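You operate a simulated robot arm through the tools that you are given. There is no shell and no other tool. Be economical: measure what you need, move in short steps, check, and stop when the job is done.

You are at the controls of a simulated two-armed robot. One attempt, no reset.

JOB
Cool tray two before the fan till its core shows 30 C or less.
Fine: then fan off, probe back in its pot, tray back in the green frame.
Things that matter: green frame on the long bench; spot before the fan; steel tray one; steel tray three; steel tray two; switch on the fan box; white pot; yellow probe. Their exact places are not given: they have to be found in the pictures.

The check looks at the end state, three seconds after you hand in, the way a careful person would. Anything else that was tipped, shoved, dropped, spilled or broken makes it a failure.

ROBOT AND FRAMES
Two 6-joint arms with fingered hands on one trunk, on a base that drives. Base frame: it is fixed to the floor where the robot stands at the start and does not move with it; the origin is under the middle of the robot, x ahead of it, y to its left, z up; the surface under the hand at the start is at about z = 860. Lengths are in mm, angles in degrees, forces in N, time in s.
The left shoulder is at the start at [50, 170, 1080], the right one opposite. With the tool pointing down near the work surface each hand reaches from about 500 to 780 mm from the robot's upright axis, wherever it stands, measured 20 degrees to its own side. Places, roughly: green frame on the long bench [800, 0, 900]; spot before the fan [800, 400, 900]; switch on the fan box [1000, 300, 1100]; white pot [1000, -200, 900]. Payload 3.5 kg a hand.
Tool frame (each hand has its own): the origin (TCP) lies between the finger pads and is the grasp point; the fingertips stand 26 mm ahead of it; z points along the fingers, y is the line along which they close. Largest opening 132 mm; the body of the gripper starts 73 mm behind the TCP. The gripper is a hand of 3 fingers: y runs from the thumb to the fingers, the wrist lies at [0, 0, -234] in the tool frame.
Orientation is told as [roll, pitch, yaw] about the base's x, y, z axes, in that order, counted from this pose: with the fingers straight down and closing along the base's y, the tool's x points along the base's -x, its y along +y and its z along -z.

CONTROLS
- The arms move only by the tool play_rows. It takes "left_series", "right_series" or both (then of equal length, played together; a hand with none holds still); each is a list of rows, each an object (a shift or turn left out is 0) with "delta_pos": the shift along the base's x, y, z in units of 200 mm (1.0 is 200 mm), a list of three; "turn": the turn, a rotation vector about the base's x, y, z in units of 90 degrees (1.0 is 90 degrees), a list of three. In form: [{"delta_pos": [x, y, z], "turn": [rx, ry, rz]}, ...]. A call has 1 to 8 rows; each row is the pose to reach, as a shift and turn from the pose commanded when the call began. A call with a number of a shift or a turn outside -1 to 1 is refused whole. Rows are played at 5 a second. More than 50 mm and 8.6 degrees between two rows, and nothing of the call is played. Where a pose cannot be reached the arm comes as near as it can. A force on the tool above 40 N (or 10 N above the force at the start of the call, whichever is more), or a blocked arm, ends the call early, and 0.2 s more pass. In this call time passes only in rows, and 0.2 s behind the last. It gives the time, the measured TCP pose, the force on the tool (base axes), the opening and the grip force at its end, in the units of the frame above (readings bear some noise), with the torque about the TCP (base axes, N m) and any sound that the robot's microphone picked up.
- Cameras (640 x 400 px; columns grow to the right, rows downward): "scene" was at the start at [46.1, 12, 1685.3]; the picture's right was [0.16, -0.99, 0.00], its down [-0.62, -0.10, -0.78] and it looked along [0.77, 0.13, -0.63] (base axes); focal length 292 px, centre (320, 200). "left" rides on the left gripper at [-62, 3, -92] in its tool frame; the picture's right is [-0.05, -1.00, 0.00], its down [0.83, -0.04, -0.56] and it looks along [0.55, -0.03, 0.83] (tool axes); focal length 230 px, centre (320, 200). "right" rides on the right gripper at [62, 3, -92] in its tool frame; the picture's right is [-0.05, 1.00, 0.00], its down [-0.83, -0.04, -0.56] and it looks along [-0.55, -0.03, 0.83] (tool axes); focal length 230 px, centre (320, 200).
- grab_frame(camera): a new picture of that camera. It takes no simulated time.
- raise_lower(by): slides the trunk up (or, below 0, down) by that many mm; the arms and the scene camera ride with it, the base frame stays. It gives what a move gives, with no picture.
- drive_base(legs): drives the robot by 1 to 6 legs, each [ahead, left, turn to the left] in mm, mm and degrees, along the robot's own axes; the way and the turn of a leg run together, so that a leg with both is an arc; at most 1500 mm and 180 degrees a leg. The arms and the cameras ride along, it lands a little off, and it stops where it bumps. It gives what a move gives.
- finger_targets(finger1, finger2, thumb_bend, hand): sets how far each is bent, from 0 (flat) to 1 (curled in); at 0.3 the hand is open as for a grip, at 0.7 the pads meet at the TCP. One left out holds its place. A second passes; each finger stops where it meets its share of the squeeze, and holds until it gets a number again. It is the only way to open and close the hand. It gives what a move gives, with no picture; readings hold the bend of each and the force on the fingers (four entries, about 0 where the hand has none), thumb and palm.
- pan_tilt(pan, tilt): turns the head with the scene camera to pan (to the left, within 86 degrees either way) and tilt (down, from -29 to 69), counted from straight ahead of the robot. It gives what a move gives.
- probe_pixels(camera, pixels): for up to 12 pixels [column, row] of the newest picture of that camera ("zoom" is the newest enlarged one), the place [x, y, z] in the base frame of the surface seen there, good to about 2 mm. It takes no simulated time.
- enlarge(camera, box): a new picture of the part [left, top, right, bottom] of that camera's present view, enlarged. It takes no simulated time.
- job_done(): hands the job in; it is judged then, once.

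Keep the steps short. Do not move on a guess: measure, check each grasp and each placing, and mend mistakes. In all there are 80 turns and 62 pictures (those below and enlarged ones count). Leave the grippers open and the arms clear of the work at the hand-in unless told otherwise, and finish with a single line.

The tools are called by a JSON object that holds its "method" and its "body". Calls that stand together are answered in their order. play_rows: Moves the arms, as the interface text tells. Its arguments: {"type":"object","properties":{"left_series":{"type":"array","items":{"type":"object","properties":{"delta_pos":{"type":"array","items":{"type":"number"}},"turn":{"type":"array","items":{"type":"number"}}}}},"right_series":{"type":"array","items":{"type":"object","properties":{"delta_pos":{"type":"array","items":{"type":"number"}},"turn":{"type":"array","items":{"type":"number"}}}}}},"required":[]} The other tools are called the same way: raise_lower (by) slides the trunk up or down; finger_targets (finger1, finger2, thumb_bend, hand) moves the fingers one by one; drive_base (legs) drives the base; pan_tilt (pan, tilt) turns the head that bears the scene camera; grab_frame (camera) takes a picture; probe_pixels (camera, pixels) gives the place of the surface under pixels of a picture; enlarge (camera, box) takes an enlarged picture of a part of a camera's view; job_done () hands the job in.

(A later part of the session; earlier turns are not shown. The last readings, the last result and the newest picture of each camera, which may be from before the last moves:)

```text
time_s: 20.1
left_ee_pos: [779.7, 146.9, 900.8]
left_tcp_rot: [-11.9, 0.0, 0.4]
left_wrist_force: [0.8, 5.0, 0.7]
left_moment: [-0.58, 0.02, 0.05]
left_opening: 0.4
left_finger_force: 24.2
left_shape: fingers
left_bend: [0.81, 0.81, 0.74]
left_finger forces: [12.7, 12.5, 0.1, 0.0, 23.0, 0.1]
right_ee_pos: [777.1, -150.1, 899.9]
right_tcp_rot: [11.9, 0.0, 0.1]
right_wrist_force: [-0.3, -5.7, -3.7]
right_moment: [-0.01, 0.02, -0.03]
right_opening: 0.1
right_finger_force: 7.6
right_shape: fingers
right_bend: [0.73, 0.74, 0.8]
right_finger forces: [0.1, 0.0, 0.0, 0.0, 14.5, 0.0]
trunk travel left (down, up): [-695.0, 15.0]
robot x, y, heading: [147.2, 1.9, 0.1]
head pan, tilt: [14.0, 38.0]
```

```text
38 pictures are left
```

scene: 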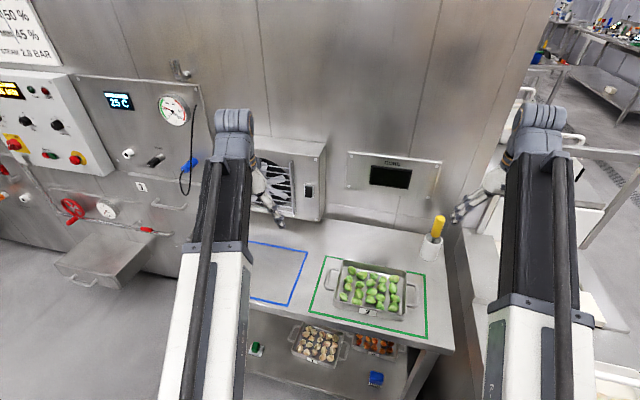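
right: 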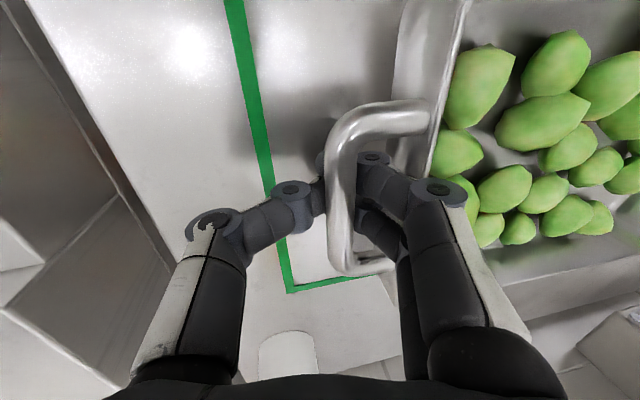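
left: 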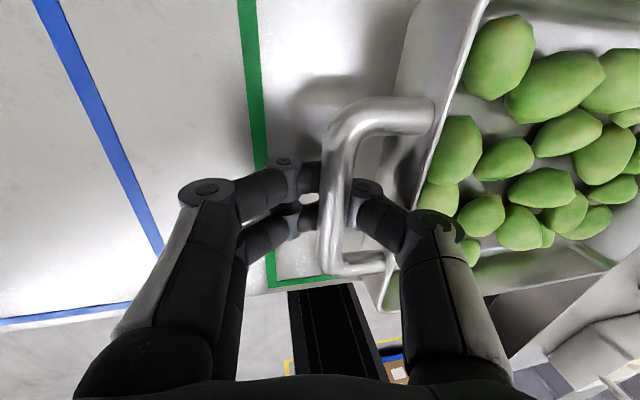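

Both hands cage their bars with the fingers closed beneath. I will lift both together by 50 mm in small rows and check.

{"method": "play_rows", "body": {"left_series": [{"delta_pos": [0, 0, 0.04]}, {"delta_pos": [0, 0, 0.08]}, {"delta_pos": [0, 0, 0.13]}, {"delta_pos": [0, 0, 0.19]}, {"delta_pos": [0, 0, 0.25]}], "right_series": [{"delta_pos": [0, 0, 0.04]}, {"delta_pos": [0, 0, 0.08]}, {"delta_pos": [0, 0, 0.13]}, {"delta_pos": [0, 0, 0.19]}, {"delta_pos": [0, 0, 0.25]}]}}

{"method": "enlarge", "body": {"camera": "scene", "box": [240, 130, 460, 310]}}

```text
time_s: 21.3
left_ee_pos: [779.4, 145.8, 951.3]
left_tcp_rot: [-11.9, 0.0, 0.2]
left_wrist_force: [0.8, 5.7, -0.4]
left_moment: [-0.54, 0.02, 0.06]
left_opening: 0.3
left_finger_force: 18.0
left_shape: fingers
left_bend: [0.81, 0.81, 0.73]
left_finger forces: [0.0, 13.0, 0.0, 0.0, 23.9, 0.1]
right_ee_pos: [778.6, -148.5, 951.9]
right_tcp_rot: [12.0, 0.0, 0.1]
right_wrist_force: [-0.6, -5.9, -4.9]
right_moment: [-0.01, 0.02, 0.0]
right_opening: 0.1
right_finger_force: 7.6
right_shape: fingers
right_bend: [0.73, 0.74, 0.8]
right_finger forces: [0.0, 0.0, 0.0, 0.0, 14.5, 0.0]
trunk travel left (down, up): [-695.0, 15.0]
robot x, y, heading: [149.0, 3.1, 0.2]
head pan, tilt: [14.0, 38.0]
```

```text
2.22 times, centred on (350, 220) of scene
```

zoom: 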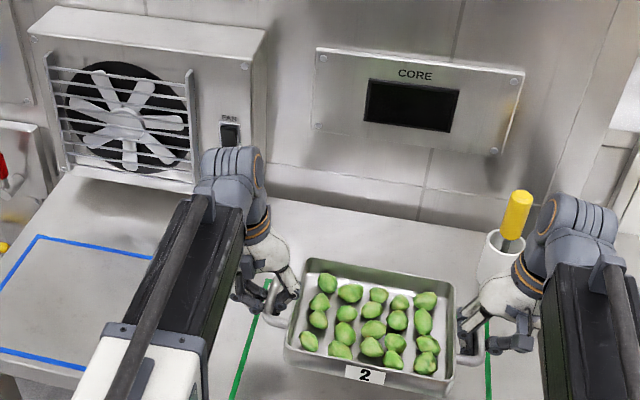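

The tray appears lifted. I will verify it is level by probing its rim corners and take one left-hand view.

{"method": "probe_pixels", "body": {"camera": "zoom", "pixels": [[310, 260], [452, 282], [287, 346], [442, 378], [365, 368], [350, 293], [427, 343]]}}

{"method": "grab_frame", "body": {"camera": "left"}}

```text
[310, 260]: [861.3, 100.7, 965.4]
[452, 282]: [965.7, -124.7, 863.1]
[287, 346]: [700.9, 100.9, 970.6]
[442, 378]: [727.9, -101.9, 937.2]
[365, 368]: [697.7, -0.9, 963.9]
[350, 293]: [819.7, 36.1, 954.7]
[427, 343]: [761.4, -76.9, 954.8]
```

```text
36 pictures are left
```

left: 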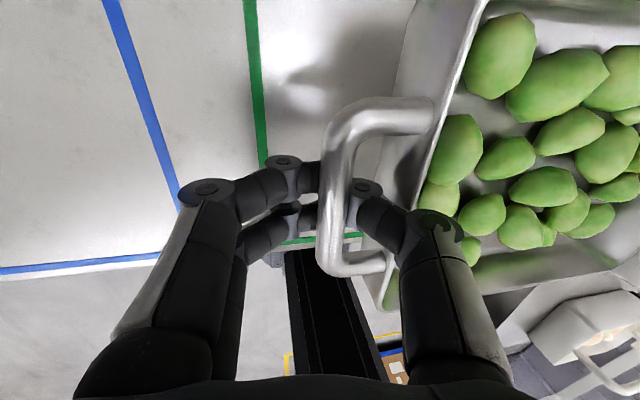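

The tray is up about 60 mm and level. The blue frame runs from y=242, probably to about 595, with its centre near [784, 418]. I will drive 415 mm to the left carrying the tray, then look.

{"method": "drive_base", "body": {"legs": [[0, 210, 0], [0, 205, 0]]}}

{"method": "pan_tilt", "body": {"pan": 0, "tilt": 45}}

{"method": "grab_frame", "body": {"camera": "scene"}}

```text
time_s: 24.2
left_ee_pos: [778.8, 560.1, 951.6]
left_tcp_rot: [-11.9, 0.0, 0.4]
left_wrist_force: [0.5, 5.6, 0.0]
left_moment: [-0.55, 0.02, 0.08]
left_opening: 0.3
left_finger_force: 24.6
left_shape: fingers
left_bend: [0.81, 0.81, 0.73]
left_finger forces: [12.3, 12.9, 0.0, 0.0, 23.4, 0.0]
right_ee_pos: [778.8, 264.9, 951.8]
right_tcp_rot: [11.8, 0.0, 0.1]
right_wrist_force: [-0.9, -4.7, -3.0]
right_moment: [-0.03, 0.0, -0.02]
right_opening: 0.0
right_finger_force: 7.3
right_shape: fingers
right_bend: [0.73, 0.73, 0.8]
right_finger forces: [0.0, 0.0, 0.0, 0.0, 14.2, 0.1]
trunk travel left (down, up): [-695.0, 15.0]
robot x, y, heading: [146.5, 414.9, 0.0]
head pan, tilt: [14.0, 38.0]
```

```text
time_s: 24.9
left_ee_pos: [778.6, 559.7, 950.8]
left_tcp_rot: [-11.8, 0.1, 0.4]
left_wrist_force: [0.3, 4.1, -0.3]
left_moment: [-0.49, -0.02, 0.09]
left_opening: 0.3
left_finger_force: 17.0
left_shape: fingers
left_bend: [0.81, 0.81, 0.73]
left_finger forces: [0.0, 12.7, 0.1, 0.0, 22.2, 0.0]
right_ee_pos: [777.5, 263.8, 951.8]
right_tcp_rot: [12.0, 0.0, 0.2]
right_wrist_force: [-0.3, -3.8, -4.5]
right_moment: [-0.02, 0.0, -0.03]
right_opening: 0.0
right_finger_force: 7.0
right_shape: fingers
right_bend: [0.73, 0.73, 0.8]
right_finger forces: [0.1, 0.0, 0.0, 0.1, 13.8, 0.1]
trunk travel left (down, up): [-695.0, 15.0]
robot x, y, heading: [146.0, 411.1, 0.3]
head pan, tilt: [0.0, 45.0]
```

```text
35 pictures are left
```

scene: 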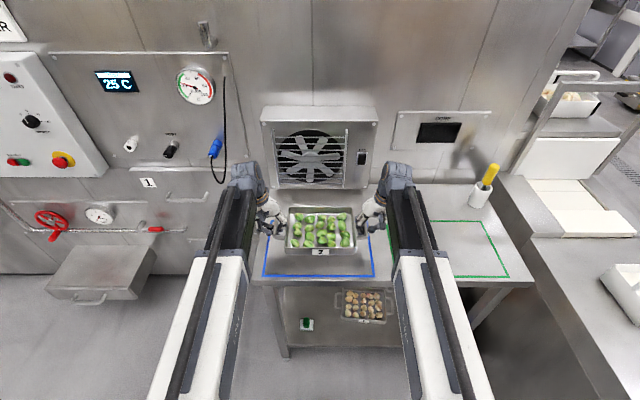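

{"method": "enlarge", "body": {"camera": "scene", "box": [245, 180, 405, 290]}}

{"method": "probe_pixels", "body": {"camera": "scene", "pixels": [[264, 276], [373, 278], [269, 240], [368, 238], [288, 249], [352, 249], [292, 210], [350, 210]]}}

```text
3.64 times, centred on (325, 235) of scene
```

zoom: 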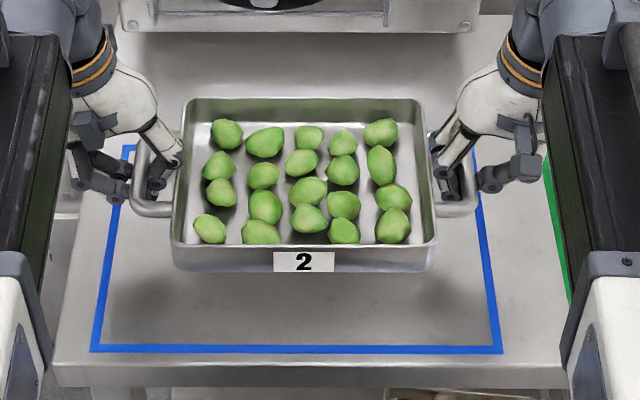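

```text
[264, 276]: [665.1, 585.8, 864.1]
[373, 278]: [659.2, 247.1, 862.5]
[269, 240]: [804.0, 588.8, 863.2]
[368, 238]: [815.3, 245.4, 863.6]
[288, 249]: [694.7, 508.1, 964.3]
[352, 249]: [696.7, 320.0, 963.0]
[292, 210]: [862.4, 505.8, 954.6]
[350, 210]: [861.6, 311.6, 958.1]
```

The frame spans y 245–588 and x 660–896, and the tray centre is about [779, 411], well inside. I will lower both hands 56 mm in small rows.

{"method": "play_rows", "body": {"left_series": [{"delta_pos": [0, 0.01, -0.06]}, {"delta_pos": [0, 0.01, -0.12]}, {"delta_pos": [0, 0.01, -0.18]}, {"delta_pos": [0, 0.01, -0.22]}, {"delta_pos": [0, 0.01, -0.25]}, {"delta_pos": [0, 0.01, -0.27]}, {"delta_pos": [0, 0.01, -0.28]}], "right_series": [{"delta_pos": [0, 0.01, -0.06]}, {"delta_pos": [0, 0.01, -0.12]}, {"delta_pos": [0, 0.01, -0.18]}, {"delta_pos": [0, 0.01, -0.22]}, {"delta_pos": [0, 0.01, -0.25]}, {"delta_pos": [0, 0.01, -0.27]}, {"delta_pos": [0, 0.01, -0.28]}]}}

{"method": "enlarge", "body": {"camera": "scene", "box": [245, 180, 405, 290]}}

{"method": "probe_pixels", "body": {"camera": "zoom", "pixels": [[176, 270], [434, 270], [190, 105], [420, 105]]}}

```text
time_s: 26.5
left_ee_pos: [776.7, 562.4, 894.1]
left_tcp_rot: [-11.8, -0.1, 0.3]
left_wrist_force: [1.4, 0.1, -0.2]
left_moment: [-0.36, -0.01, 0.0]
left_opening: 0.4
left_finger_force: 21.5
left_shape: fingers
left_bend: [0.81, 0.81, 0.73]
left_finger forces: [11.3, 11.5, 0.0, 0.0, 19.4, 0.1]
right_ee_pos: [777.1, 265.3, 896.6]
right_tcp_rot: [12.0, 0.0, 0.2]
right_wrist_force: [-0.3, -0.2, -3.3]
right_moment: [-0.01, -0.04, 0.0]
right_opening: 0.1
right_finger_force: 6.8
right_shape: fingers
right_bend: [0.73, 0.73, 0.8]
right_finger forces: [0.0, 0.1, 0.0, 0.1, 12.6, 0.1]
trunk travel left (down, up): [-695.0, 15.0]
robot x, y, heading: [148.6, 415.6, 0.1]
head pan, tilt: [0.0, 45.0]
```

```text
3.64 times, centred on (325, 235) of scene
```

zoom: 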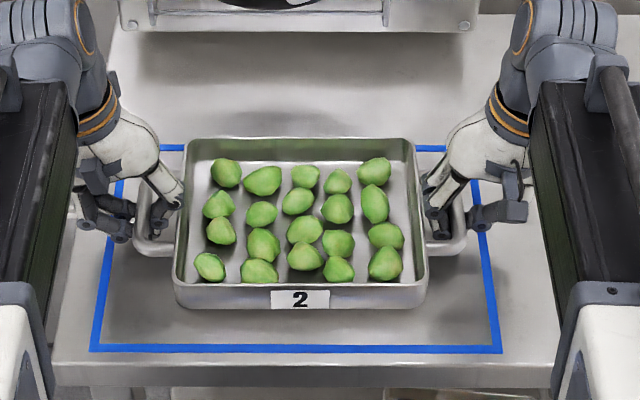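

```text
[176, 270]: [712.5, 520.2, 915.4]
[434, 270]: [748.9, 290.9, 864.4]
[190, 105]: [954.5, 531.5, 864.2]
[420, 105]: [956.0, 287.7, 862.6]
```

I will lower further in 2 mm rows, watching the force.

{"method": "play_rows", "body": {"left_series": [{"delta_pos": [0, 0, -0.012]}, {"delta_pos": [0, 0, -0.024]}, {"delta_pos": [0, 0, -0.036]}], "right_series": [{"delta_pos": [0, 0, -0.012]}, {"delta_pos": [0, 0, -0.024]}, {"delta_pos": [0, 0, -0.036]}]}}

{"method": "enlarge", "body": {"camera": "scene", "box": [245, 180, 405, 290]}}

{"method": "probe_pixels", "body": {"camera": "zoom", "pixels": [[180, 288], [425, 288], [190, 146], [410, 146], [300, 290], [145, 250], [455, 248]]}}

```text
time_s: 27.3
left_ee_pos: [775.7, 562.3, 887.4]
left_tcp_rot: [-11.8, 0.0, 0.3]
left_wrist_force: [-0.5, 1.4, 0.4]
left_moment: [-0.38, 0.0, 0.04]
left_opening: 0.3
left_finger_force: 16.1
left_shape: fingers
left_bend: [0.81, 0.81, 0.73]
left_finger forces: [0.0, 11.5, 0.0, 0.0, 20.0, 0.0]
right_ee_pos: [778.3, 265.7, 888.4]
right_tcp_rot: [12.0, 0.0, 0.1]
right_wrist_force: [0.0, -1.6, -3.3]
right_moment: [-0.02, 0.03, 0.0]
right_opening: 0.0
right_finger_force: 6.8
right_shape: fingers
right_bend: [0.73, 0.73, 0.8]
right_finger forces: [0.0, 0.1, 0.0, 0.0, 13.0, 0.1]
trunk travel left (down, up): [-695.0, 15.0]
robot x, y, heading: [146.2, 414.7, 0.5]
head pan, tilt: [0.0, 45.0]
```

```text
3.64 times, centred on (325, 235) of scene
```

zoom: 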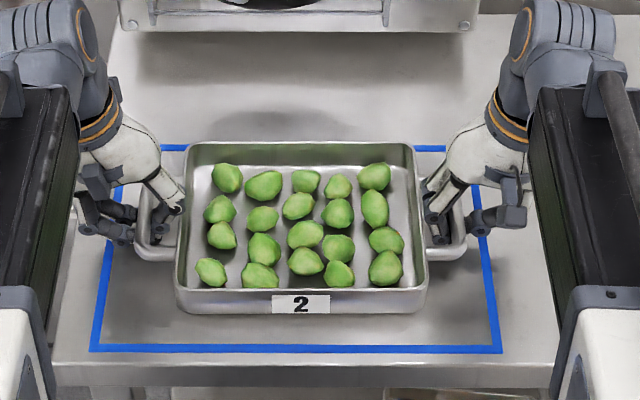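

```text
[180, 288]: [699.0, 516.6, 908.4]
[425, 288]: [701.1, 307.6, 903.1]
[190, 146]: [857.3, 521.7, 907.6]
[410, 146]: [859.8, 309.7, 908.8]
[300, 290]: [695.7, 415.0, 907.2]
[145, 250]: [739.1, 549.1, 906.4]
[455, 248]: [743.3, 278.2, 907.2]
```

The rim is at about 907, with 901 meaning seated, so I will go 6 mm more in small rows.

{"method": "play_rows", "body": {"left_series": [{"delta_pos": [0, 0, -0.01]}, {"delta_pos": [0, 0, -0.02]}, {"delta_pos": [0, 0, -0.03]}], "right_series": [{"delta_pos": [0, 0, -0.01]}, {"delta_pos": [0, 0, -0.02]}, {"delta_pos": [0, 0, -0.03]}]}}

```text
time_s: 28.1
left_ee_pos: [776.3, 560.6, 882.8]
left_tcp_rot: [-11.8, -0.1, 0.5]
left_wrist_force: [2.0, 5.0, 8.3]
left_moment: [-0.55, -0.03, 0.0]
left_opening: 0.2
left_finger_force: 30.3
left_shape: fingers
left_bend: [0.81, 0.81, 0.74]
left_finger forces: [0.0, 11.8, 0.0, 0.1, 48.7, 0.1]
right_ee_pos: [778.9, 266.1, 881.7]
right_tcp_rot: [12.0, 0.0, 0.2]
right_wrist_force: [-1.0, -5.1, -1.9]
right_moment: [0.02, 0.0, -0.02]
right_opening: 0.0
right_finger_force: 6.5
right_shape: fingers
right_bend: [0.73, 0.74, 0.8]
right_finger forces: [0.0, 0.1, 0.0, 0.0, 13.4, 0.0]
trunk travel left (down, up): [-695.0, 15.0]
robot x, y, heading: [146.2, 412.3, 0.3]
head pan, tilt: [0.0, 45.0]
```

The left hand is just touching the bench at 8 N. I will loosen both hands slightly so the tray settles, then raise a little before opening wider, so the tips don't push on the bench.

{"method": "finger_targets", "body": {"hand": "left", "finger1": 0.66, "finger2": 0.66, "thumb_bend": 0.64}}

{"method": "finger_targets", "body": {"hand": "right", "finger1": 0.64, "finger2": 0.64, "thumb_bend": 0.66}}

{"method": "play_rows", "body": {"left_series": [{"delta_pos": [0, 0, 0.025]}, {"delta_pos": [0, 0, 0.05]}], "right_series": [{"delta_pos": [0, 0, 0.025]}, {"delta_pos": [0, 0, 0.05]}]}}

{"method": "enlarge", "body": {"camera": "scene", "box": [245, 180, 405, 290]}}

{"method": "probe_pixels", "body": {"camera": "zoom", "pixels": [[182, 290], [423, 290], [190, 149], [408, 149], [300, 293], [145, 252], [455, 250]]}}

```text
time_s: 29.2
left_ee_pos: [777.2, 560.4, 885.9]
left_tcp_rot: [-11.9, -0.4, 0.4]
left_wrist_force: [-3.0, 2.3, 17.5]
left_moment: [-0.25, 0.16, 0.01]
left_opening: 7.2
left_finger_force: 10.8
left_shape: fingers
left_bend: [0.71, 0.71, 0.66]
left_finger forces: [5.8, 6.7, 0.1, 0.1, 8.2, 0.0]
right_ee_pos: [777.1, 266.6, 881.4]
right_tcp_rot: [12.0, -0.1, 0.2]
right_wrist_force: [0.1, -2.4, -1.8]
right_moment: [-0.01, 0.02, -0.03]
right_opening: 0.2
right_finger_force: 5.9
right_shape: fingers
right_bend: [0.74, 0.74, 0.8]
right_finger forces: [0.0, 0.0, 0.0, 0.0, 12.7, 0.1]
trunk travel left (down, up): [-695.0, 15.0]
robot x, y, heading: [144.4, 412.7, 0.3]
head pan, tilt: [0.0, 45.0]
stopped (left hand): the force on the tool passed its limit at 40 N (the readings are from after the stop); the commanded pose is now the measured one
```

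```text
time_s: 30.2
left_ee_pos: [777.7, 562.0, 885.7]
left_tcp_rot: [-11.8, -0.5, 0.5]
left_wrist_force: [4.6, 4.8, 15.9]
left_moment: [-0.19, -0.05, 0.06]
left_opening: 8.8
left_finger_force: 10.1
left_shape: fingers
left_bend: [0.71, 0.71, 0.65]
left_finger forces: [6.9, 6.9, 0.0, 0.1, 6.6, 0.0]
right_ee_pos: [777.7, 266.9, 884.4]
right_tcp_rot: [12.0, -0.2, 0.2]
right_wrist_force: [4.2, -11.1, 35.6]
right_moment: [0.4, -0.06, -0.04]
right_opening: 3.7
right_finger_force: 20.2
right_shape: fingers
right_bend: [0.69, 0.69, 0.73]
right_finger forces: [13.0, 11.7, 0.0, 0.0, 15.6, 0.0]
trunk travel left (down, up): [-695.0, 15.0]
robot x, y, heading: [148.8, 415.2, 0.3]
head pan, tilt: [0.0, 45.0]
```

```text
time_s: 30.9
left_ee_pos: [778.5, 562.4, 891.4]
left_tcp_rot: [-11.8, -0.3, 0.5]
left_wrist_force: [0.3, 4.5, -0.1]
left_moment: [-0.04, 0.01, 0.03]
left_opening: 15.8
left_finger_force: 1.5
left_shape: fingers
left_bend: [0.66, 0.66, 0.65]
left_finger forces: [0.0, 0.0, 0.0, 0.0, 4.2, 0.0]
right_ee_pos: [777.2, 267.3, 891.4]
right_tcp_rot: [12.0, 0.1, 0.3]
right_wrist_force: [-0.4, -3.6, -0.3]
right_moment: [0.0, -0.04, 0.03]
right_opening: 14.4
right_finger_force: 2.8
right_shape: fingers
right_bend: [0.66, 0.66, 0.67]
right_finger forces: [1.7, 1.9, 0.0, 0.1, 1.6, 0.0]
trunk travel left (down, up): [-695.0, 15.0]
robot x, y, heading: [148.0, 414.9, 0.2]
head pan, tilt: [0.0, 45.0]
```

```text
3.64 times, centred on (325, 235) of scene
```

zoom: 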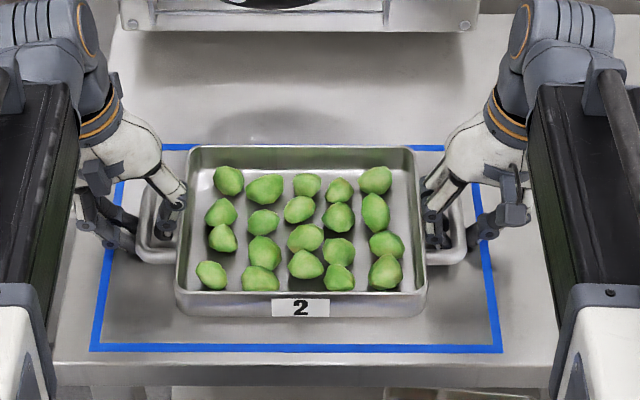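

```text
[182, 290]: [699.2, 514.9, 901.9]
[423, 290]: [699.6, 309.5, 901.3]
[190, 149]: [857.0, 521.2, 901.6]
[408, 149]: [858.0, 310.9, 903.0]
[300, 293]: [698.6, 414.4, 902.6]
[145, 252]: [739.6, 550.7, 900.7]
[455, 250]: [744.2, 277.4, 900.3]
```

The tray is seated (rim 901–903). I will raise 10 mm, open the outer fingers, then withdraw straight up.

{"method": "play_rows", "body": {"left_series": [{"delta_pos": [0, 0, 0.03]}, {"delta_pos": [0, 0, 0.05]}], "right_series": [{"delta_pos": [0, 0, 0.03]}, {"delta_pos": [0, 0, 0.05]}]}}

{"method": "finger_targets", "body": {"hand": "left", "finger1": 0.5, "finger2": 0.5, "thumb_bend": 0.63}}

{"method": "finger_targets", "body": {"hand": "right", "finger1": 0.63, "finger2": 0.63, "thumb_bend": 0.5}}

{"method": "play_rows", "body": {"left_series": [{"delta_pos": [0, 0, 0.1]}, {"delta_pos": [0, 0, 0.2]}, {"delta_pos": [0, 0.0, 0.4]}, {"delta_pos": [0, 0.0, 0.6]}], "right_series": [{"delta_pos": [0, 0, 0.1]}, {"delta_pos": [0, 0, 0.2]}, {"delta_pos": [0, 0, 0.4]}, {"delta_pos": [0, 0, 0.6]}]}}

{"method": "grab_frame", "body": {"camera": "scene"}}

```text
time_s: 31.4
left_ee_pos: [778.3, 560.3, 902.9]
left_tcp_rot: [-11.9, -0.1, 0.4]
left_wrist_force: [0.0, -0.2, -0.2]
left_moment: [0.01, -0.01, -0.01]
left_opening: 18.6
left_finger_force: 0.0
left_shape: fingers
left_bend: [0.66, 0.66, 0.64]
left_finger forces: [0.0, 0.0, 0.0, 0.0, 0.1, 0.0]
right_ee_pos: [776.6, 267.6, 902.5]
right_tcp_rot: [12.0, 0.0, 0.3]
right_wrist_force: [0.2, 0.0, -0.2]
right_moment: [-0.02, -0.01, 0.03]
right_opening: 19.1
right_finger_force: 0.2
right_shape: fingers
right_bend: [0.64, 0.64, 0.66]
right_finger forces: [0.0, 0.1, 0.1, 0.0, 0.1, 0.0]
trunk travel left (down, up): [-695.0, 15.0]
robot x, y, heading: [147.6, 413.3, 0.1]
head pan, tilt: [0.0, 45.0]
```

```text
time_s: 32.5
left_ee_pos: [778.6, 560.1, 902.0]
left_tcp_rot: [-11.8, -0.3, 0.3]
left_wrist_force: [-1.0, 0.2, -0.2]
left_moment: [0.03, 0.02, 0.0]
left_opening: 44.9
left_finger_force: 0.3
left_shape: fingers
left_bend: [0.5, 0.5, 0.63]
left_finger forces: [0.0, 0.0, 0.1, 0.0, 0.9, 0.1]
right_ee_pos: [775.9, 266.3, 902.4]
right_tcp_rot: [12.0, 0.1, 0.2]
right_wrist_force: [0.6, 0.4, 0.0]
right_moment: [-0.02, 0.02, -0.02]
right_opening: 19.1
right_finger_force: 0.3
right_shape: fingers
right_bend: [0.64, 0.64, 0.66]
right_finger forces: [0.2, 0.2, 0.0, 0.1, 0.0, 0.1]
trunk travel left (down, up): [-695.0, 15.0]
robot x, y, heading: [141.7, 413.0, 0.3]
head pan, tilt: [0.0, 45.0]
```

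```text
time_s: 33.5
left_ee_pos: [777.7, 559.8, 903.1]
left_tcp_rot: [-11.8, -0.3, 0.4]
left_wrist_force: [-0.6, 1.6, -1.1]
left_moment: [-0.02, -0.02, -0.01]
left_opening: 44.9
left_finger_force: 0.9
left_shape: fingers
left_bend: [0.5, 0.5, 0.63]
left_finger forces: [0.0, 0.0, 0.1, 0.0, 1.1, 0.0]
right_ee_pos: [776.5, 266.4, 901.5]
right_tcp_rot: [12.0, 0.0, 0.2]
right_wrist_force: [0.1, -0.5, -0.1]
right_moment: [0.04, -0.01, -0.02]
right_opening: 45.9
right_finger_force: 0.1
right_shape: fingers
right_bend: [0.63, 0.63, 0.5]
right_finger forces: [0.2, 0.4, 0.1, 0.0, 0.0, 0.0]
trunk travel left (down, up): [-695.0, 15.0]
robot x, y, heading: [150.9, 412.1, 0.4]
head pan, tilt: [0.0, 45.0]
```

```text
time_s: 34.5
left_ee_pos: [782.2, 561.5, 1025.8]
left_tcp_rot: [-11.8, -0.4, 0.5]
left_wrist_force: [-0.6, 0.6, -0.7]
left_moment: [0.05, -0.04, -0.01]
left_opening: 46.0
left_finger_force: 0.1
left_shape: fingers
left_bend: [0.5, 0.5, 0.63]
left_finger forces: [0.1, 0.1, 0.0, 0.0, 0.0, 0.0]
right_ee_pos: [779.2, 267.5, 1022.2]
right_tcp_rot: [12.0, -0.1, 0.1]
right_wrist_force: [0.6, 0.0, 0.2]
right_moment: [-0.03, 0.02, -0.05]
right_opening: 45.9
right_finger_force: 0.1
right_shape: fingers
right_bend: [0.63, 0.63, 0.5]
right_finger forces: [0.0, 0.2, 0.0, 0.0, 0.1, 0.0]
trunk travel left (down, up): [-695.0, 15.0]
robot x, y, heading: [145.7, 409.0, 0.2]
head pan, tilt: [0.0, 45.0]
```

```text
30 pictures are left
```

scene: 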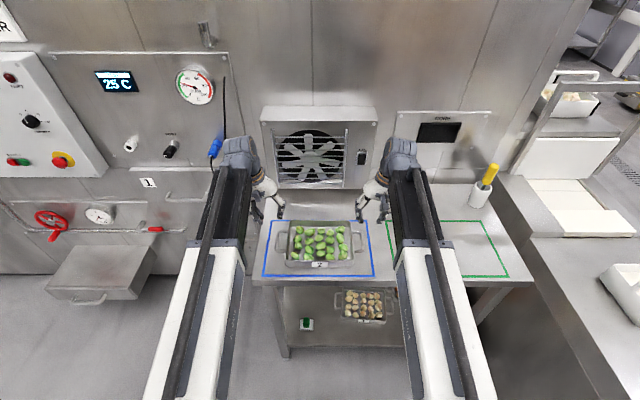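

Tray two sits before the running fan. Next is the probe: I will level both hands and raise them, then pitch the right hand forward by 68° to take the probe handle from the front.

{"method": "play_rows", "body": {"left_series": [{"delta_pos": [-0.05, 0, 0.15], "turn": [0.066, 0, 0]}, {"delta_pos": [-0.1, 0, 0.3], "turn": [0.131, 0, 0]}], "right_series": [{"delta_pos": [0, 0, 0.15], "turn": [-0.066, 0, 0]}, {"delta_pos": [0, 0, 0.3], "turn": [-0.133, 0, 0]}]}}

{"method": "play_rows", "body": {"right_series": [{"delta_pos": [0.05, 0, 0], "turn": [0, -0.095, 0]}, {"delta_pos": [0.1, 0, 0], "turn": [0, -0.19, 0]}, {"delta_pos": [0.15, 0, 0], "turn": [0, -0.285, 0]}, {"delta_pos": [0.2, 0, 0], "turn": [0, -0.38, 0]}, {"delta_pos": [0.25, 0, 0], "turn": [0, -0.475, 0]}, {"delta_pos": [0.3, 0, 0], "turn": [0, -0.57, 0]}, {"delta_pos": [0.35, 0, 0], "turn": [0, -0.665, 0]}, {"delta_pos": [0.4, 0, 0], "turn": [0, -0.76, 0]}]}}

{"method": "drive_base", "body": {"legs": [[0, -410, 0]]}}

{"method": "finger_targets", "body": {"hand": "right", "finger1": 0.4, "finger2": 0.4, "thumb_bend": 0.4}}

{"method": "pan_tilt", "body": {"pan": -8, "tilt": 38}}

{"method": "grab_frame", "body": {"camera": "scene"}}

```text
time_s: 35.0
left_ee_pos: [759.4, 562.2, 1082.8]
left_tcp_rot: [-0.1, -0.3, 0.4]
left_wrist_force: [-0.2, -0.4, 0.5]
left_moment: [0.04, 0.0, 0.03]
left_opening: 45.9
left_finger_force: 0.0
left_shape: fingers
left_bend: [0.5, 0.5, 0.63]
left_finger forces: [0.0, 0.0, 0.0, 0.1, 0.1, 0.1]
right_ee_pos: [780.2, 268.2, 1082.5]
right_tcp_rot: [0.0, 0.0, 0.2]
right_wrist_force: [0.6, -0.1, 0.6]
right_moment: [0.02, 0.01, 0.01]
right_opening: 46.3
right_finger_force: 0.0
right_shape: fingers
right_bend: [0.63, 0.63, 0.5]
right_finger forces: [0.0, 0.1, 0.0, 0.0, 0.0, 0.0]
trunk travel left (down, up): [-695.0, 15.0]
robot x, y, heading: [149.8, 415.1, 0.0]
head pan, tilt: [0.0, 45.0]
```

```text
time_s: 36.9
left_ee_pos: [760.7, 562.1, 1082.1]
left_tcp_rot: [-0.1, -0.3, 0.2]
left_wrist_force: [-0.3, -0.8, -0.6]
left_moment: [-0.03, 0.01, 0.0]
left_opening: 46.2
left_finger_force: 0.1
left_shape: fingers
left_bend: [0.5, 0.5, 0.63]
left_finger forces: [0.0, 0.0, 0.1, 0.0, 0.0, 0.0]
right_ee_pos: [857.9, 265.8, 1082.8]
right_tcp_rot: [-0.5, -68.5, 0.6]
right_wrist_force: [0.4, 0.8, 0.3]
right_moment: [-0.01, -0.01, -0.02]
right_opening: 46.4
right_finger_force: 0.0
right_shape: fingers
right_bend: [0.63, 0.63, 0.5]
right_finger forces: [0.0, 0.0, 0.0, 0.0, 0.0, 0.1]
trunk travel left (down, up): [-695.0, 15.0]
robot x, y, heading: [146.0, 411.8, 0.2]
head pan, tilt: [0.0, 45.0]
```

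```text
time_s: 39.4
left_ee_pos: [762.9, 162.4, 1083.3]
left_tcp_rot: [-0.1, -0.2, 1.0]
left_wrist_force: [0.3, -0.3, 0.8]
left_moment: [0.0, -0.03, -0.04]
left_opening: 46.0
left_finger_force: 0.0
left_shape: fingers
left_bend: [0.5, 0.5, 0.63]
left_finger forces: [0.0, 0.0, 0.1, 0.0, 0.0, 0.0]
right_ee_pos: [863.3, -132.5, 1082.2]
right_tcp_rot: [-0.4, -68.4, 1.2]
right_wrist_force: [0.5, 0.2, 0.0]
right_moment: [-0.02, 0.01, 0.02]
right_opening: 46.4
right_finger_force: 0.0
right_shape: fingers
right_bend: [0.63, 0.63, 0.5]
right_finger forces: [0.0, 0.1, 0.0, 0.0, 0.1, 0.0]
trunk travel left (down, up): [-695.0, 15.0]
robot x, y, heading: [147.9, 5.0, 0.8]
head pan, tilt: [0.0, 45.0]
```

```text
time_s: 40.4
left_ee_pos: [762.0, 163.6, 1082.3]
left_tcp_rot: [-0.1, -0.3, 1.0]
left_wrist_force: [0.1, 0.4, 0.3]
left_moment: [-0.01, 0.01, -0.01]
left_opening: 46.5
left_finger_force: 0.0
left_shape: fingers
left_bend: [0.5, 0.5, 0.63]
left_finger forces: [0.0, 0.0, 0.0, 0.1, 0.0, 0.1]
right_ee_pos: [862.4, -132.8, 1083.0]
right_tcp_rot: [-0.6, -68.4, 1.3]
right_wrist_force: [-0.4, 0.6, 0.1]
right_moment: [-0.02, 0.03, -0.01]
right_opening: 101.2
right_finger_force: 0.1
right_shape: fingers
right_bend: [0.4, 0.4, 0.4]
right_finger forces: [0.1, 0.1, 0.1, 0.0, 0.0, 0.0]
trunk travel left (down, up): [-695.0, 15.0]
robot x, y, heading: [151.2, 5.6, 1.0]
head pan, tilt: [0.0, 45.0]
```

```text
time_s: 41.1
left_ee_pos: [762.4, 163.9, 1082.4]
left_tcp_rot: [-0.1, -0.3, 1.0]
left_wrist_force: [0.6, -0.2, -0.1]
left_moment: [-0.02, 0.0, -0.03]
left_opening: 46.1
left_finger_force: 0.0
left_shape: fingers
left_bend: [0.5, 0.5, 0.63]
left_finger forces: [0.0, 0.1, 0.1, 0.0, 0.0, 0.0]
right_ee_pos: [863.5, -130.3, 1082.6]
right_tcp_rot: [-0.5, -68.5, 1.3]
right_wrist_force: [0.5, 0.2, 0.6]
right_moment: [0.0, -0.01, 0.02]
right_opening: 100.7
right_finger_force: 0.0
right_shape: fingers
right_bend: [0.4, 0.4, 0.4]
right_finger forces: [0.1, 0.0, 0.0, 0.1, 0.0, 0.0]
trunk travel left (down, up): [-695.0, 15.0]
robot x, y, heading: [149.8, 1.2, 1.3]
head pan, tilt: [-8.0, 38.0]
```

```text
29 pictures are left
```

scene: 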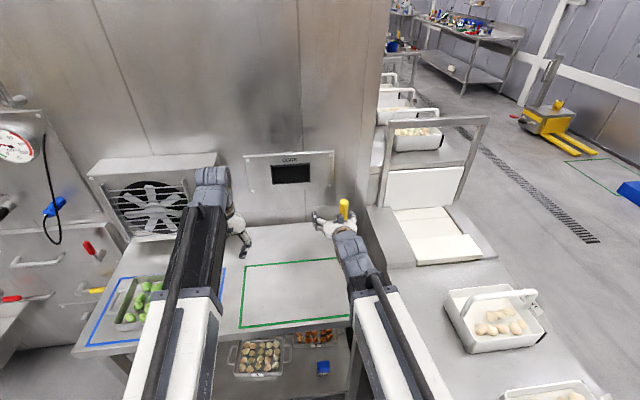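

The right arm hides the pot from the scene camera, so I will use the right hand camera.

{"method": "grab_frame", "body": {"camera": "right"}}

```text
28 pictures are left
```

right: 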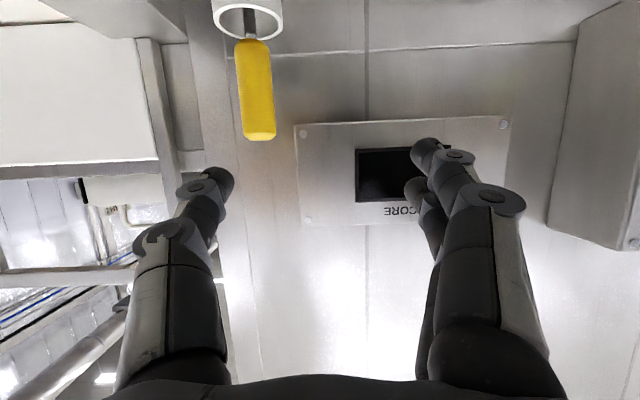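

The picture is upside down: the handle spans (250,45) to (258,135). I will measure it.

{"method": "probe_pixels", "body": {"camera": "right", "pixels": [[252, 50], [255, 90], [260, 128], [240, 90], [270, 90], [249, 30], [225, 10], [280, 10], [247, 5], [258, 138]]}}

```text
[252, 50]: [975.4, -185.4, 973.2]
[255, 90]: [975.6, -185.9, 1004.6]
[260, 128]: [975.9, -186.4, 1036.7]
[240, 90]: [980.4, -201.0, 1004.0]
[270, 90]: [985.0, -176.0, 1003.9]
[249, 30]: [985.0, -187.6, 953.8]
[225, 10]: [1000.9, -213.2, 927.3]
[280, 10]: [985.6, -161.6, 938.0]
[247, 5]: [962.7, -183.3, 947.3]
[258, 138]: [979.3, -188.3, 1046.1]
```

The handle axis is near [988, -188, z 970–1047] and the pot top is at z 947. I will align the hand level at z 1012 and stop with the pads still 45 mm short.

{"method": "play_rows", "body": {"right_series": [{"delta_pos": [0, -0.1, -0.1], "turn": [0, -0.07, 0]}, {"delta_pos": [0.05, -0.2, -0.2], "turn": [0, -0.14, 0]}, {"delta_pos": [0.1, -0.285, -0.3], "turn": [0, -0.2, 0]}, {"delta_pos": [0.25, -0.285, -0.355], "turn": [0, -0.2, 0]}, {"delta_pos": [0.4, -0.285, -0.355], "turn": [0, -0.2, 0]}]}}

{"method": "grab_frame", "body": {"camera": "right"}}

```text
time_s: 42.3
left_ee_pos: [764.0, 163.1, 1081.8]
left_tcp_rot: [-0.1, -0.3, 1.0]
left_wrist_force: [0.3, 0.7, 0.8]
left_moment: [0.01, -0.01, -0.02]
left_opening: 46.0
left_finger_force: 0.3
left_shape: fingers
left_bend: [0.5, 0.5, 0.63]
left_finger forces: [0.0, 0.1, 0.0, 0.0, 0.0, 0.1]
right_ee_pos: [944.9, -193.2, 1012.1]
right_tcp_rot: [-7.2, -86.3, 7.6]
right_wrist_force: [-0.5, -0.1, 0.3]
right_moment: [-0.01, 0.02, 0.01]
right_opening: 101.0
right_finger_force: 0.1
right_shape: fingers
right_bend: [0.4, 0.4, 0.4]
right_finger forces: [0.0, 0.0, 0.0, 0.1, 0.0, 0.0]
trunk travel left (down, up): [-695.0, 15.0]
robot x, y, heading: [151.1, 4.0, 1.1]
head pan, tilt: [-8.0, 38.0]
```

```text
27 pictures are left
```

right: 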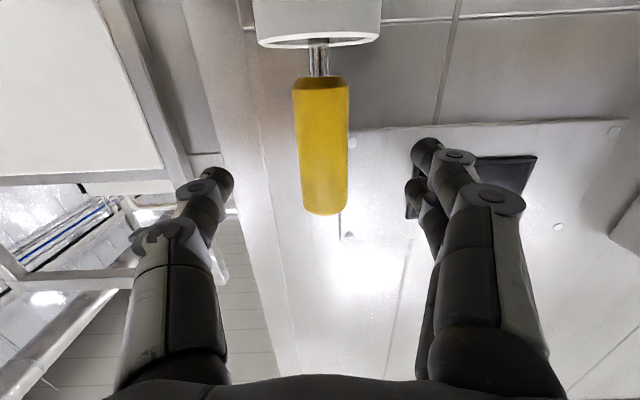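

The handle is centred between the finger tips. I will move ahead 43 mm and close.

{"method": "play_rows", "body": {"right_series": [{"delta_pos": [0.1, 0.01, 0]}, {"delta_pos": [0.215, 0.015, 0]}]}}

{"method": "finger_targets", "body": {"hand": "right", "finger1": 0.7, "finger2": 0.7, "thumb_bend": 0.7}}

{"method": "grab_frame", "body": {"camera": "right"}}

```text
time_s: 42.9
left_ee_pos: [763.0, 162.4, 1081.9]
left_tcp_rot: [-0.1, -0.3, 1.0]
left_wrist_force: [0.3, -0.9, -0.3]
left_moment: [-0.01, 0.05, -0.01]
left_opening: 46.2
left_finger_force: 0.1
left_shape: fingers
left_bend: [0.5, 0.5, 0.63]
left_finger forces: [0.1, 0.0, 0.0, 0.0, 0.0, 0.0]
right_ee_pos: [986.4, -187.7, 1012.0]
right_tcp_rot: [-7.0, -86.4, 7.7]
right_wrist_force: [0.5, -0.7, -0.8]
right_moment: [0.01, 0.01, -0.01]
right_opening: 101.0
right_finger_force: 0.0
right_shape: fingers
right_bend: [0.4, 0.4, 0.4]
right_finger forces: [0.1, 0.0, 0.0, 0.1, 0.0, 0.0]
trunk travel left (down, up): [-695.0, 15.0]
robot x, y, heading: [149.0, 4.9, 1.0]
head pan, tilt: [-8.0, 38.0]
```

```text
time_s: 43.9
left_ee_pos: [762.8, 162.6, 1082.0]
left_tcp_rot: [-0.1, -0.4, 0.9]
left_wrist_force: [-0.9, 0.2, -1.1]
left_moment: [-0.03, 0.02, 0.01]
left_opening: 46.0
left_finger_force: 0.1
left_shape: fingers
left_bend: [0.5, 0.5, 0.63]
left_finger forces: [0.0, 0.0, 0.1, 0.0, 0.0, 0.1]
right_ee_pos: [985.9, -188.4, 1012.6]
right_tcp_rot: [-6.8, -86.3, 7.4]
right_wrist_force: [-1.1, -0.6, -0.2]
right_moment: [-0.08, -0.02, -0.01]
right_opening: 6.3
right_finger_force: 0.1
right_shape: fingers
right_bend: [0.7, 0.7, 0.7]
right_finger forces: [0.1, 0.0, 0.0, 0.0, 0.1, 0.0]
trunk travel left (down, up): [-695.0, 15.0]
robot x, y, heading: [149.8, 8.2, 0.9]
head pan, tilt: [-8.0, 38.0]
```

```text
26 pictures are left
```

right: 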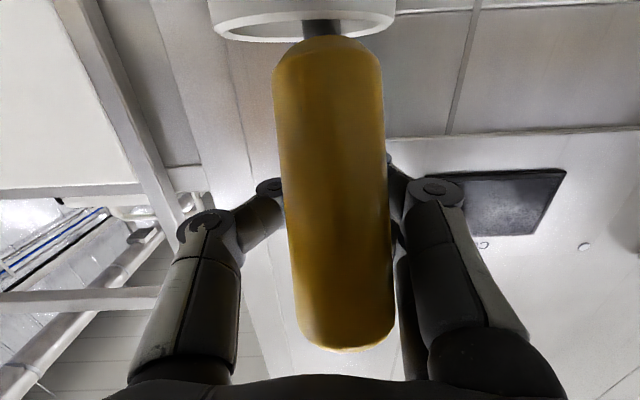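

The fingers closed without squeezing, so I will measure where the handle is now.

{"method": "probe_pixels", "body": {"camera": "right", "pixels": [[330, 60], [335, 200], [340, 330], [285, 200], [388, 200], [270, 188], [400, 180], [320, 26], [235, 25], [375, 25], [300, 345], [380, 100]]}}

```text
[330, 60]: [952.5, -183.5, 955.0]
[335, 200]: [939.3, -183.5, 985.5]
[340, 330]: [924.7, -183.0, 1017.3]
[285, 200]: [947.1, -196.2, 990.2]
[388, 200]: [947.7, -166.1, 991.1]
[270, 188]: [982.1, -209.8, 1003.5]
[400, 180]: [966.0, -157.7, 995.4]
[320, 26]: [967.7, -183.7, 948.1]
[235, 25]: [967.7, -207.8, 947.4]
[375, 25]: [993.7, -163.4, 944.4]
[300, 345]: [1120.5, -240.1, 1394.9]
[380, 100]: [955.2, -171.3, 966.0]
```

The handle got squeezed toward the palm and now leans about 24° toward me, still in the pot. A side grip wedges it out, so a grip from above along the handle will hold better. I will open and back off straight.

{"method": "finger_targets", "body": {"hand": "right", "finger1": 0.35, "finger2": 0.35, "thumb_bend": 0.35}}

{"method": "play_rows", "body": {"right_series": [{"delta_pos": [-0.2, 0, 0.02]}, {"delta_pos": [-0.4, 0, 0.04]}, {"delta_pos": [-0.6, 0, 0.06]}, {"delta_pos": [-0.8, 0, 0.1]}]}}

{"method": "grab_frame", "body": {"camera": "right"}}

{"method": "probe_pixels", "body": {"camera": "right", "pixels": [[320, 60], [320, 90], [320, 110], [320, 40]]}}

```text
time_s: 44.9
left_ee_pos: [763.3, 163.4, 1083.3]
left_tcp_rot: [-0.1, -0.3, 1.0]
left_wrist_force: [1.0, -0.4, 0.1]
left_moment: [0.03, 0.0, 0.02]
left_opening: 45.9
left_finger_force: 0.1
left_shape: fingers
left_bend: [0.5, 0.5, 0.63]
left_finger forces: [0.0, 0.0, 0.0, 0.0, 0.0, 0.0]
right_ee_pos: [985.9, -187.9, 1011.9]
right_tcp_rot: [-6.8, -86.3, 7.3]
right_wrist_force: [0.4, -0.3, -1.0]
right_moment: [0.04, 0.0, 0.01]
right_opening: 117.7
right_finger_force: 0.2
right_shape: fingers
right_bend: [0.35, 0.35, 0.35]
right_finger forces: [0.0, 0.0, 0.0, 0.0, 0.1, 0.0]
trunk travel left (down, up): [-695.0, 15.0]
robot x, y, heading: [144.9, 5.8, 0.5]
head pan, tilt: [-8.0, 38.0]
```

```text
time_s: 45.9
left_ee_pos: [762.8, 162.1, 1083.4]
left_tcp_rot: [0.0, -0.4, 0.9]
left_wrist_force: [-0.4, -0.4, 0.2]
left_moment: [0.02, 0.0, 0.02]
left_opening: 45.8
left_finger_force: 0.1
left_shape: fingers
left_bend: [0.5, 0.5, 0.63]
left_finger forces: [0.0, 0.1, 0.0, 0.0, 0.1, 0.0]
right_ee_pos: [827.6, -186.2, 1032.9]
right_tcp_rot: [-6.7, -86.3, 7.4]
right_wrist_force: [0.2, 0.0, -0.1]
right_moment: [0.01, -0.01, -0.02]
right_opening: 117.6
right_finger_force: 0.1
right_shape: fingers
right_bend: [0.35, 0.35, 0.35]
right_finger forces: [0.1, 0.0, 0.0, 0.0, 0.1, 0.0]
trunk travel left (down, up): [-695.0, 15.0]
robot x, y, heading: [145.4, 6.3, 0.8]
head pan, tilt: [-8.0, 38.0]
```

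```text
25 pictures are left
```

right: 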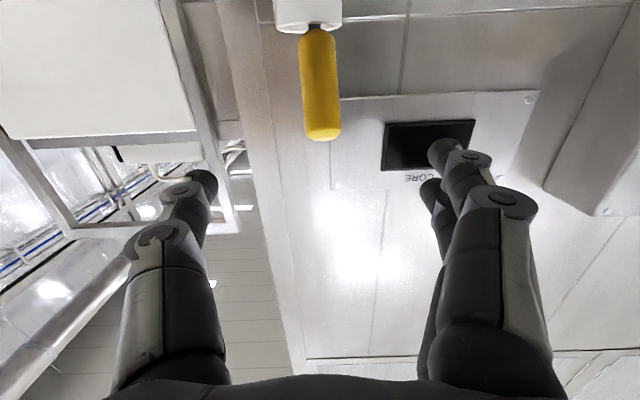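

```text
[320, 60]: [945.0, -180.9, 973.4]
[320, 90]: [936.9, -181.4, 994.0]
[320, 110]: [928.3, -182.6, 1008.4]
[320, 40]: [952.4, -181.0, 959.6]
```

The probe rests steadily, leaning about 26° toward me, with its axis through about [957,-182,979] and [940,-182,1014]. I will turn the right hand to a 26° pitch so it comes down along that axis, well above it, then drive 80 mm closer.

{"method": "play_rows", "body": {"right_series": [{"delta_pos": [-0.1, 0, 0.15], "turn": [0, 0.09, 0]}, {"delta_pos": [-0.2, 0, 0.3], "turn": [0, 0.18, 0]}, {"delta_pos": [-0.25, 0, 0.45], "turn": [0, 0.27, 0]}, {"delta_pos": [-0.25, 0, 0.6], "turn": [0, 0.36, 0]}, {"delta_pos": [-0.25, 0, 0.7], "turn": [0, 0.45, 0]}, {"delta_pos": [-0.25, 0, 0.75], "turn": [0, 0.54, 0]}, {"delta_pos": [-0.25, 0, 0.75], "turn": [0, 0.61, 0]}, {"delta_pos": [-0.25, 0, 0.75], "turn": [0, 0.67, 0]}]}}

{"method": "drive_base", "body": {"legs": [[80, 0, -0.8]]}}

{"method": "grab_frame", "body": {"camera": "right"}}

```text
time_s: 47.7
left_ee_pos: [762.9, 161.7, 1082.3]
left_tcp_rot: [-0.1, -0.3, 0.9]
left_wrist_force: [-0.1, 0.8, -0.5]
left_moment: [0.03, -0.01, 0.03]
left_opening: 45.9
left_finger_force: 0.1
left_shape: fingers
left_bend: [0.5, 0.5, 0.63]
left_finger forces: [0.0, 0.1, 0.0, 0.1, 0.1, 0.1]
right_ee_pos: [763.3, -245.2, 1179.5]
right_tcp_rot: [9.1, -28.3, 0.2]
right_wrist_force: [0.8, -0.3, 0.0]
right_moment: [0.02, -0.01, 0.0]
right_opening: 118.2
right_finger_force: 0.1
right_shape: fingers
right_bend: [0.35, 0.35, 0.35]
right_finger forces: [0.0, 0.0, 0.0, 0.1, 0.1, 0.0]
right hand out of reach, approached as far as the arm can: row 1, 2, 3, 4, 5, 6, 7, 8
trunk travel left (down, up): [-695.0, 15.0]
robot x, y, heading: [152.2, 6.1, 0.7]
head pan, tilt: [-8.0, 38.0]
```

```text
time_s: 48.7
left_ee_pos: [845.8, 156.2, 1082.9]
left_tcp_rot: [0.0, -0.3, 0.2]
left_wrist_force: [-0.4, 0.4, 0.4]
left_moment: [-0.04, 0.04, 0.0]
left_opening: 46.0
left_finger_force: 0.1
left_shape: fingers
left_bend: [0.5, 0.5, 0.63]
left_finger forces: [0.0, 0.0, 0.0, 0.0, 0.0, 0.0]
right_ee_pos: [840.9, -251.4, 1178.9]
right_tcp_rot: [9.3, -28.3, -0.5]
right_wrist_force: [-0.2, 0.9, -1.0]
right_moment: [0.01, 0.0, -0.04]
right_opening: 118.1
right_finger_force: 0.1
right_shape: fingers
right_bend: [0.35, 0.35, 0.35]
right_finger forces: [0.0, 0.0, 0.0, 0.1, 0.0, 0.0]
trunk travel left (down, up): [-695.0, 15.0]
robot x, y, heading: [230.2, 6.9, 0.1]
head pan, tilt: [-8.0, 38.0]
```

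```text
24 pictures are left
```

right: 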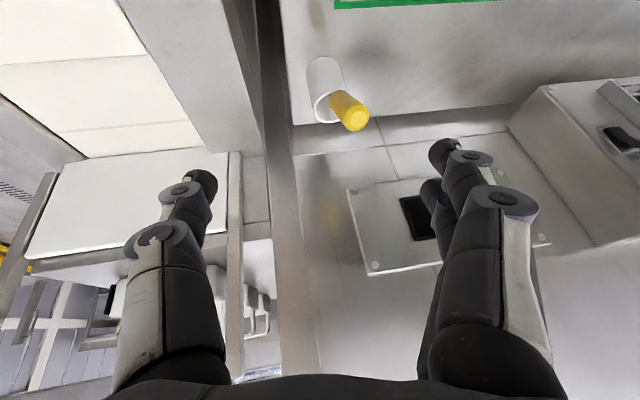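

The hand drifted to roll 9° and y -251, which I will correct. First I will measure the handle again in this view.

{"method": "probe_pixels", "body": {"camera": "right", "pixels": [[355, 118], [350, 105], [340, 98], [365, 110], [342, 118], [336, 100], [316, 105], [345, 85], [333, 60]]}}

{"method": "play_rows", "body": {"right_series": [{"delta_pos": [0.05, 0.15, -0.1], "turn": [-0.045, 0, -0.024]}, {"delta_pos": [0.1, 0.33, -0.2], "turn": [-0.09, 0, -0.048]}]}}

```text
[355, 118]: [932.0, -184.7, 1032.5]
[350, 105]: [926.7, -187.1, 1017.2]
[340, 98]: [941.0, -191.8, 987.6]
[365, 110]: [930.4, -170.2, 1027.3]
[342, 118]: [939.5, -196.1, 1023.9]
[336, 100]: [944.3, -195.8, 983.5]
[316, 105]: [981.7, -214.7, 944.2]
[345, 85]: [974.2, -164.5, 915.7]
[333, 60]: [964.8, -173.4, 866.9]
```

```text
time_s: 49.3
left_ee_pos: [845.5, 154.2, 1082.7]
left_tcp_rot: [0.0, -0.4, 0.2]
left_wrist_force: [0.2, -0.3, 0.4]
left_moment: [0.01, 0.04, 0.0]
left_opening: 46.0
left_finger_force: 0.1
left_shape: fingers
left_bend: [0.5, 0.5, 0.63]
left_finger forces: [0.1, 0.0, 0.0, 0.0, 0.0, 0.1]
right_ee_pos: [846.3, -250.5, 1137.5]
right_tcp_rot: [8.7, -30.7, -0.5]
right_wrist_force: [-0.6, -0.5, 0.5]
right_moment: [0.01, 0.03, 0.0]
right_opening: 118.2
right_finger_force: 0.0
right_shape: fingers
right_bend: [0.35, 0.35, 0.35]
right_finger forces: [0.0, 0.0, 0.1, 0.0, 0.1, 0.0]
right hand out of reach, approached as far as the arm can: row 1, 2
trunk travel left (down, up): [-695.0, 15.0]
robot x, y, heading: [229.8, 8.2, -0.1]
head pan, tilt: [-8.0, 38.0]
```

The row is reported out of reach, so I suspect the commanded pose is ahead of the measured one. I will test with a small shift ahead to see where it stands.

{"method": "play_rows", "body": {"right_series": [{"delta_pos": [0.15, -0.1, 0], "turn": [0.04, 0, 0.02]}, {"delta_pos": [0.3, -0.2, 0], "turn": [0.09, 0, 0.048]}]}}

```text
time_s: 49.9
left_ee_pos: [845.3, 155.5, 1082.6]
left_tcp_rot: [-0.1, -0.3, 0.2]
left_wrist_force: [-0.3, 0.0, 0.1]
left_moment: [0.0, 0.02, 0.01]
left_opening: 46.1
left_finger_force: 0.1
left_shape: fingers
left_bend: [0.5, 0.5, 0.63]
left_finger forces: [0.1, 0.0, 0.1, 0.1, 0.0, 0.0]
right_ee_pos: [908.8, -288.7, 1136.4]
right_tcp_rot: [18.1, -30.6, -1.1]
right_wrist_force: [0.2, -0.8, -0.2]
right_moment: [-0.01, 0.03, -0.03]
right_opening: 118.4
right_finger_force: 0.0
right_shape: fingers
right_bend: [0.35, 0.35, 0.35]
right_finger forces: [0.1, 0.1, 0.1, 0.0, 0.0, 0.0]
trunk travel left (down, up): [-695.0, 15.0]
robot x, y, heading: [229.5, 6.7, 0.1]
head pan, tilt: [-8.0, 38.0]
```

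The commanded pose equals the measured one, so the earlier spots were simply too close in. From here I will straighten the roll and move to the pre-grasp point about 100 mm up the handle axis.

{"method": "play_rows", "body": {"right_series": [{"delta_pos": [0.02, 0.17, -0.05], "turn": [-0.058, 0, -0.034]}, {"delta_pos": [0.02, 0.35, -0.1], "turn": [-0.116, 0, -0.068]}, {"delta_pos": [0.0, 0.535, -0.2], "turn": [-0.173, 0, -0.102]}, {"delta_pos": [-0.025, 0.535, -0.28], "turn": [-0.173, 0, -0.102]}]}}

{"method": "grab_frame", "body": {"camera": "right"}}

```text
time_s: 50.9
left_ee_pos: [844.9, 156.3, 1083.4]
left_tcp_rot: [0.0, -0.3, 0.2]
left_wrist_force: [0.5, 0.6, 0.6]
left_moment: [0.03, 0.0, -0.04]
left_opening: 46.2
left_finger_force: 0.0
left_shape: fingers
left_bend: [0.5, 0.5, 0.63]
left_finger forces: [0.0, 0.0, 0.0, 0.1, 0.0, 0.0]
right_ee_pos: [892.6, -243.5, 1070.0]
right_tcp_rot: [8.4, -33.3, -1.3]
right_wrist_force: [0.5, 0.0, 0.1]
right_moment: [0.02, -0.03, 0.04]
right_opening: 118.2
right_finger_force: 0.0
right_shape: fingers
right_bend: [0.35, 0.35, 0.35]
right_finger forces: [0.0, 0.0, 0.0, 0.1, 0.1, 0.0]
right hand out of reach, approached as far as the arm can: row 2, 3, 4
trunk travel left (down, up): [-695.0, 15.0]
robot x, y, heading: [229.6, 6.9, 0.2]
head pan, tilt: [-8.0, 38.0]
```

```text
23 pictures are left
```

right: 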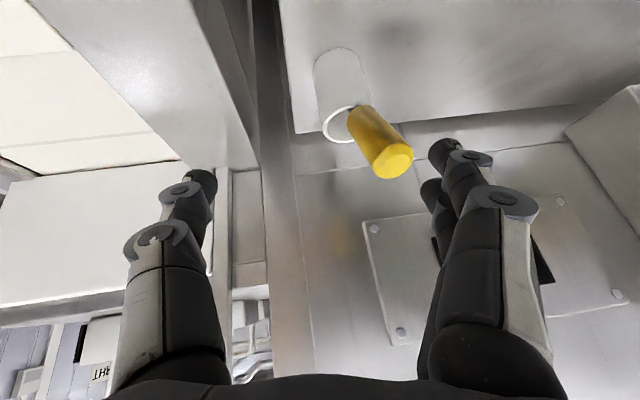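

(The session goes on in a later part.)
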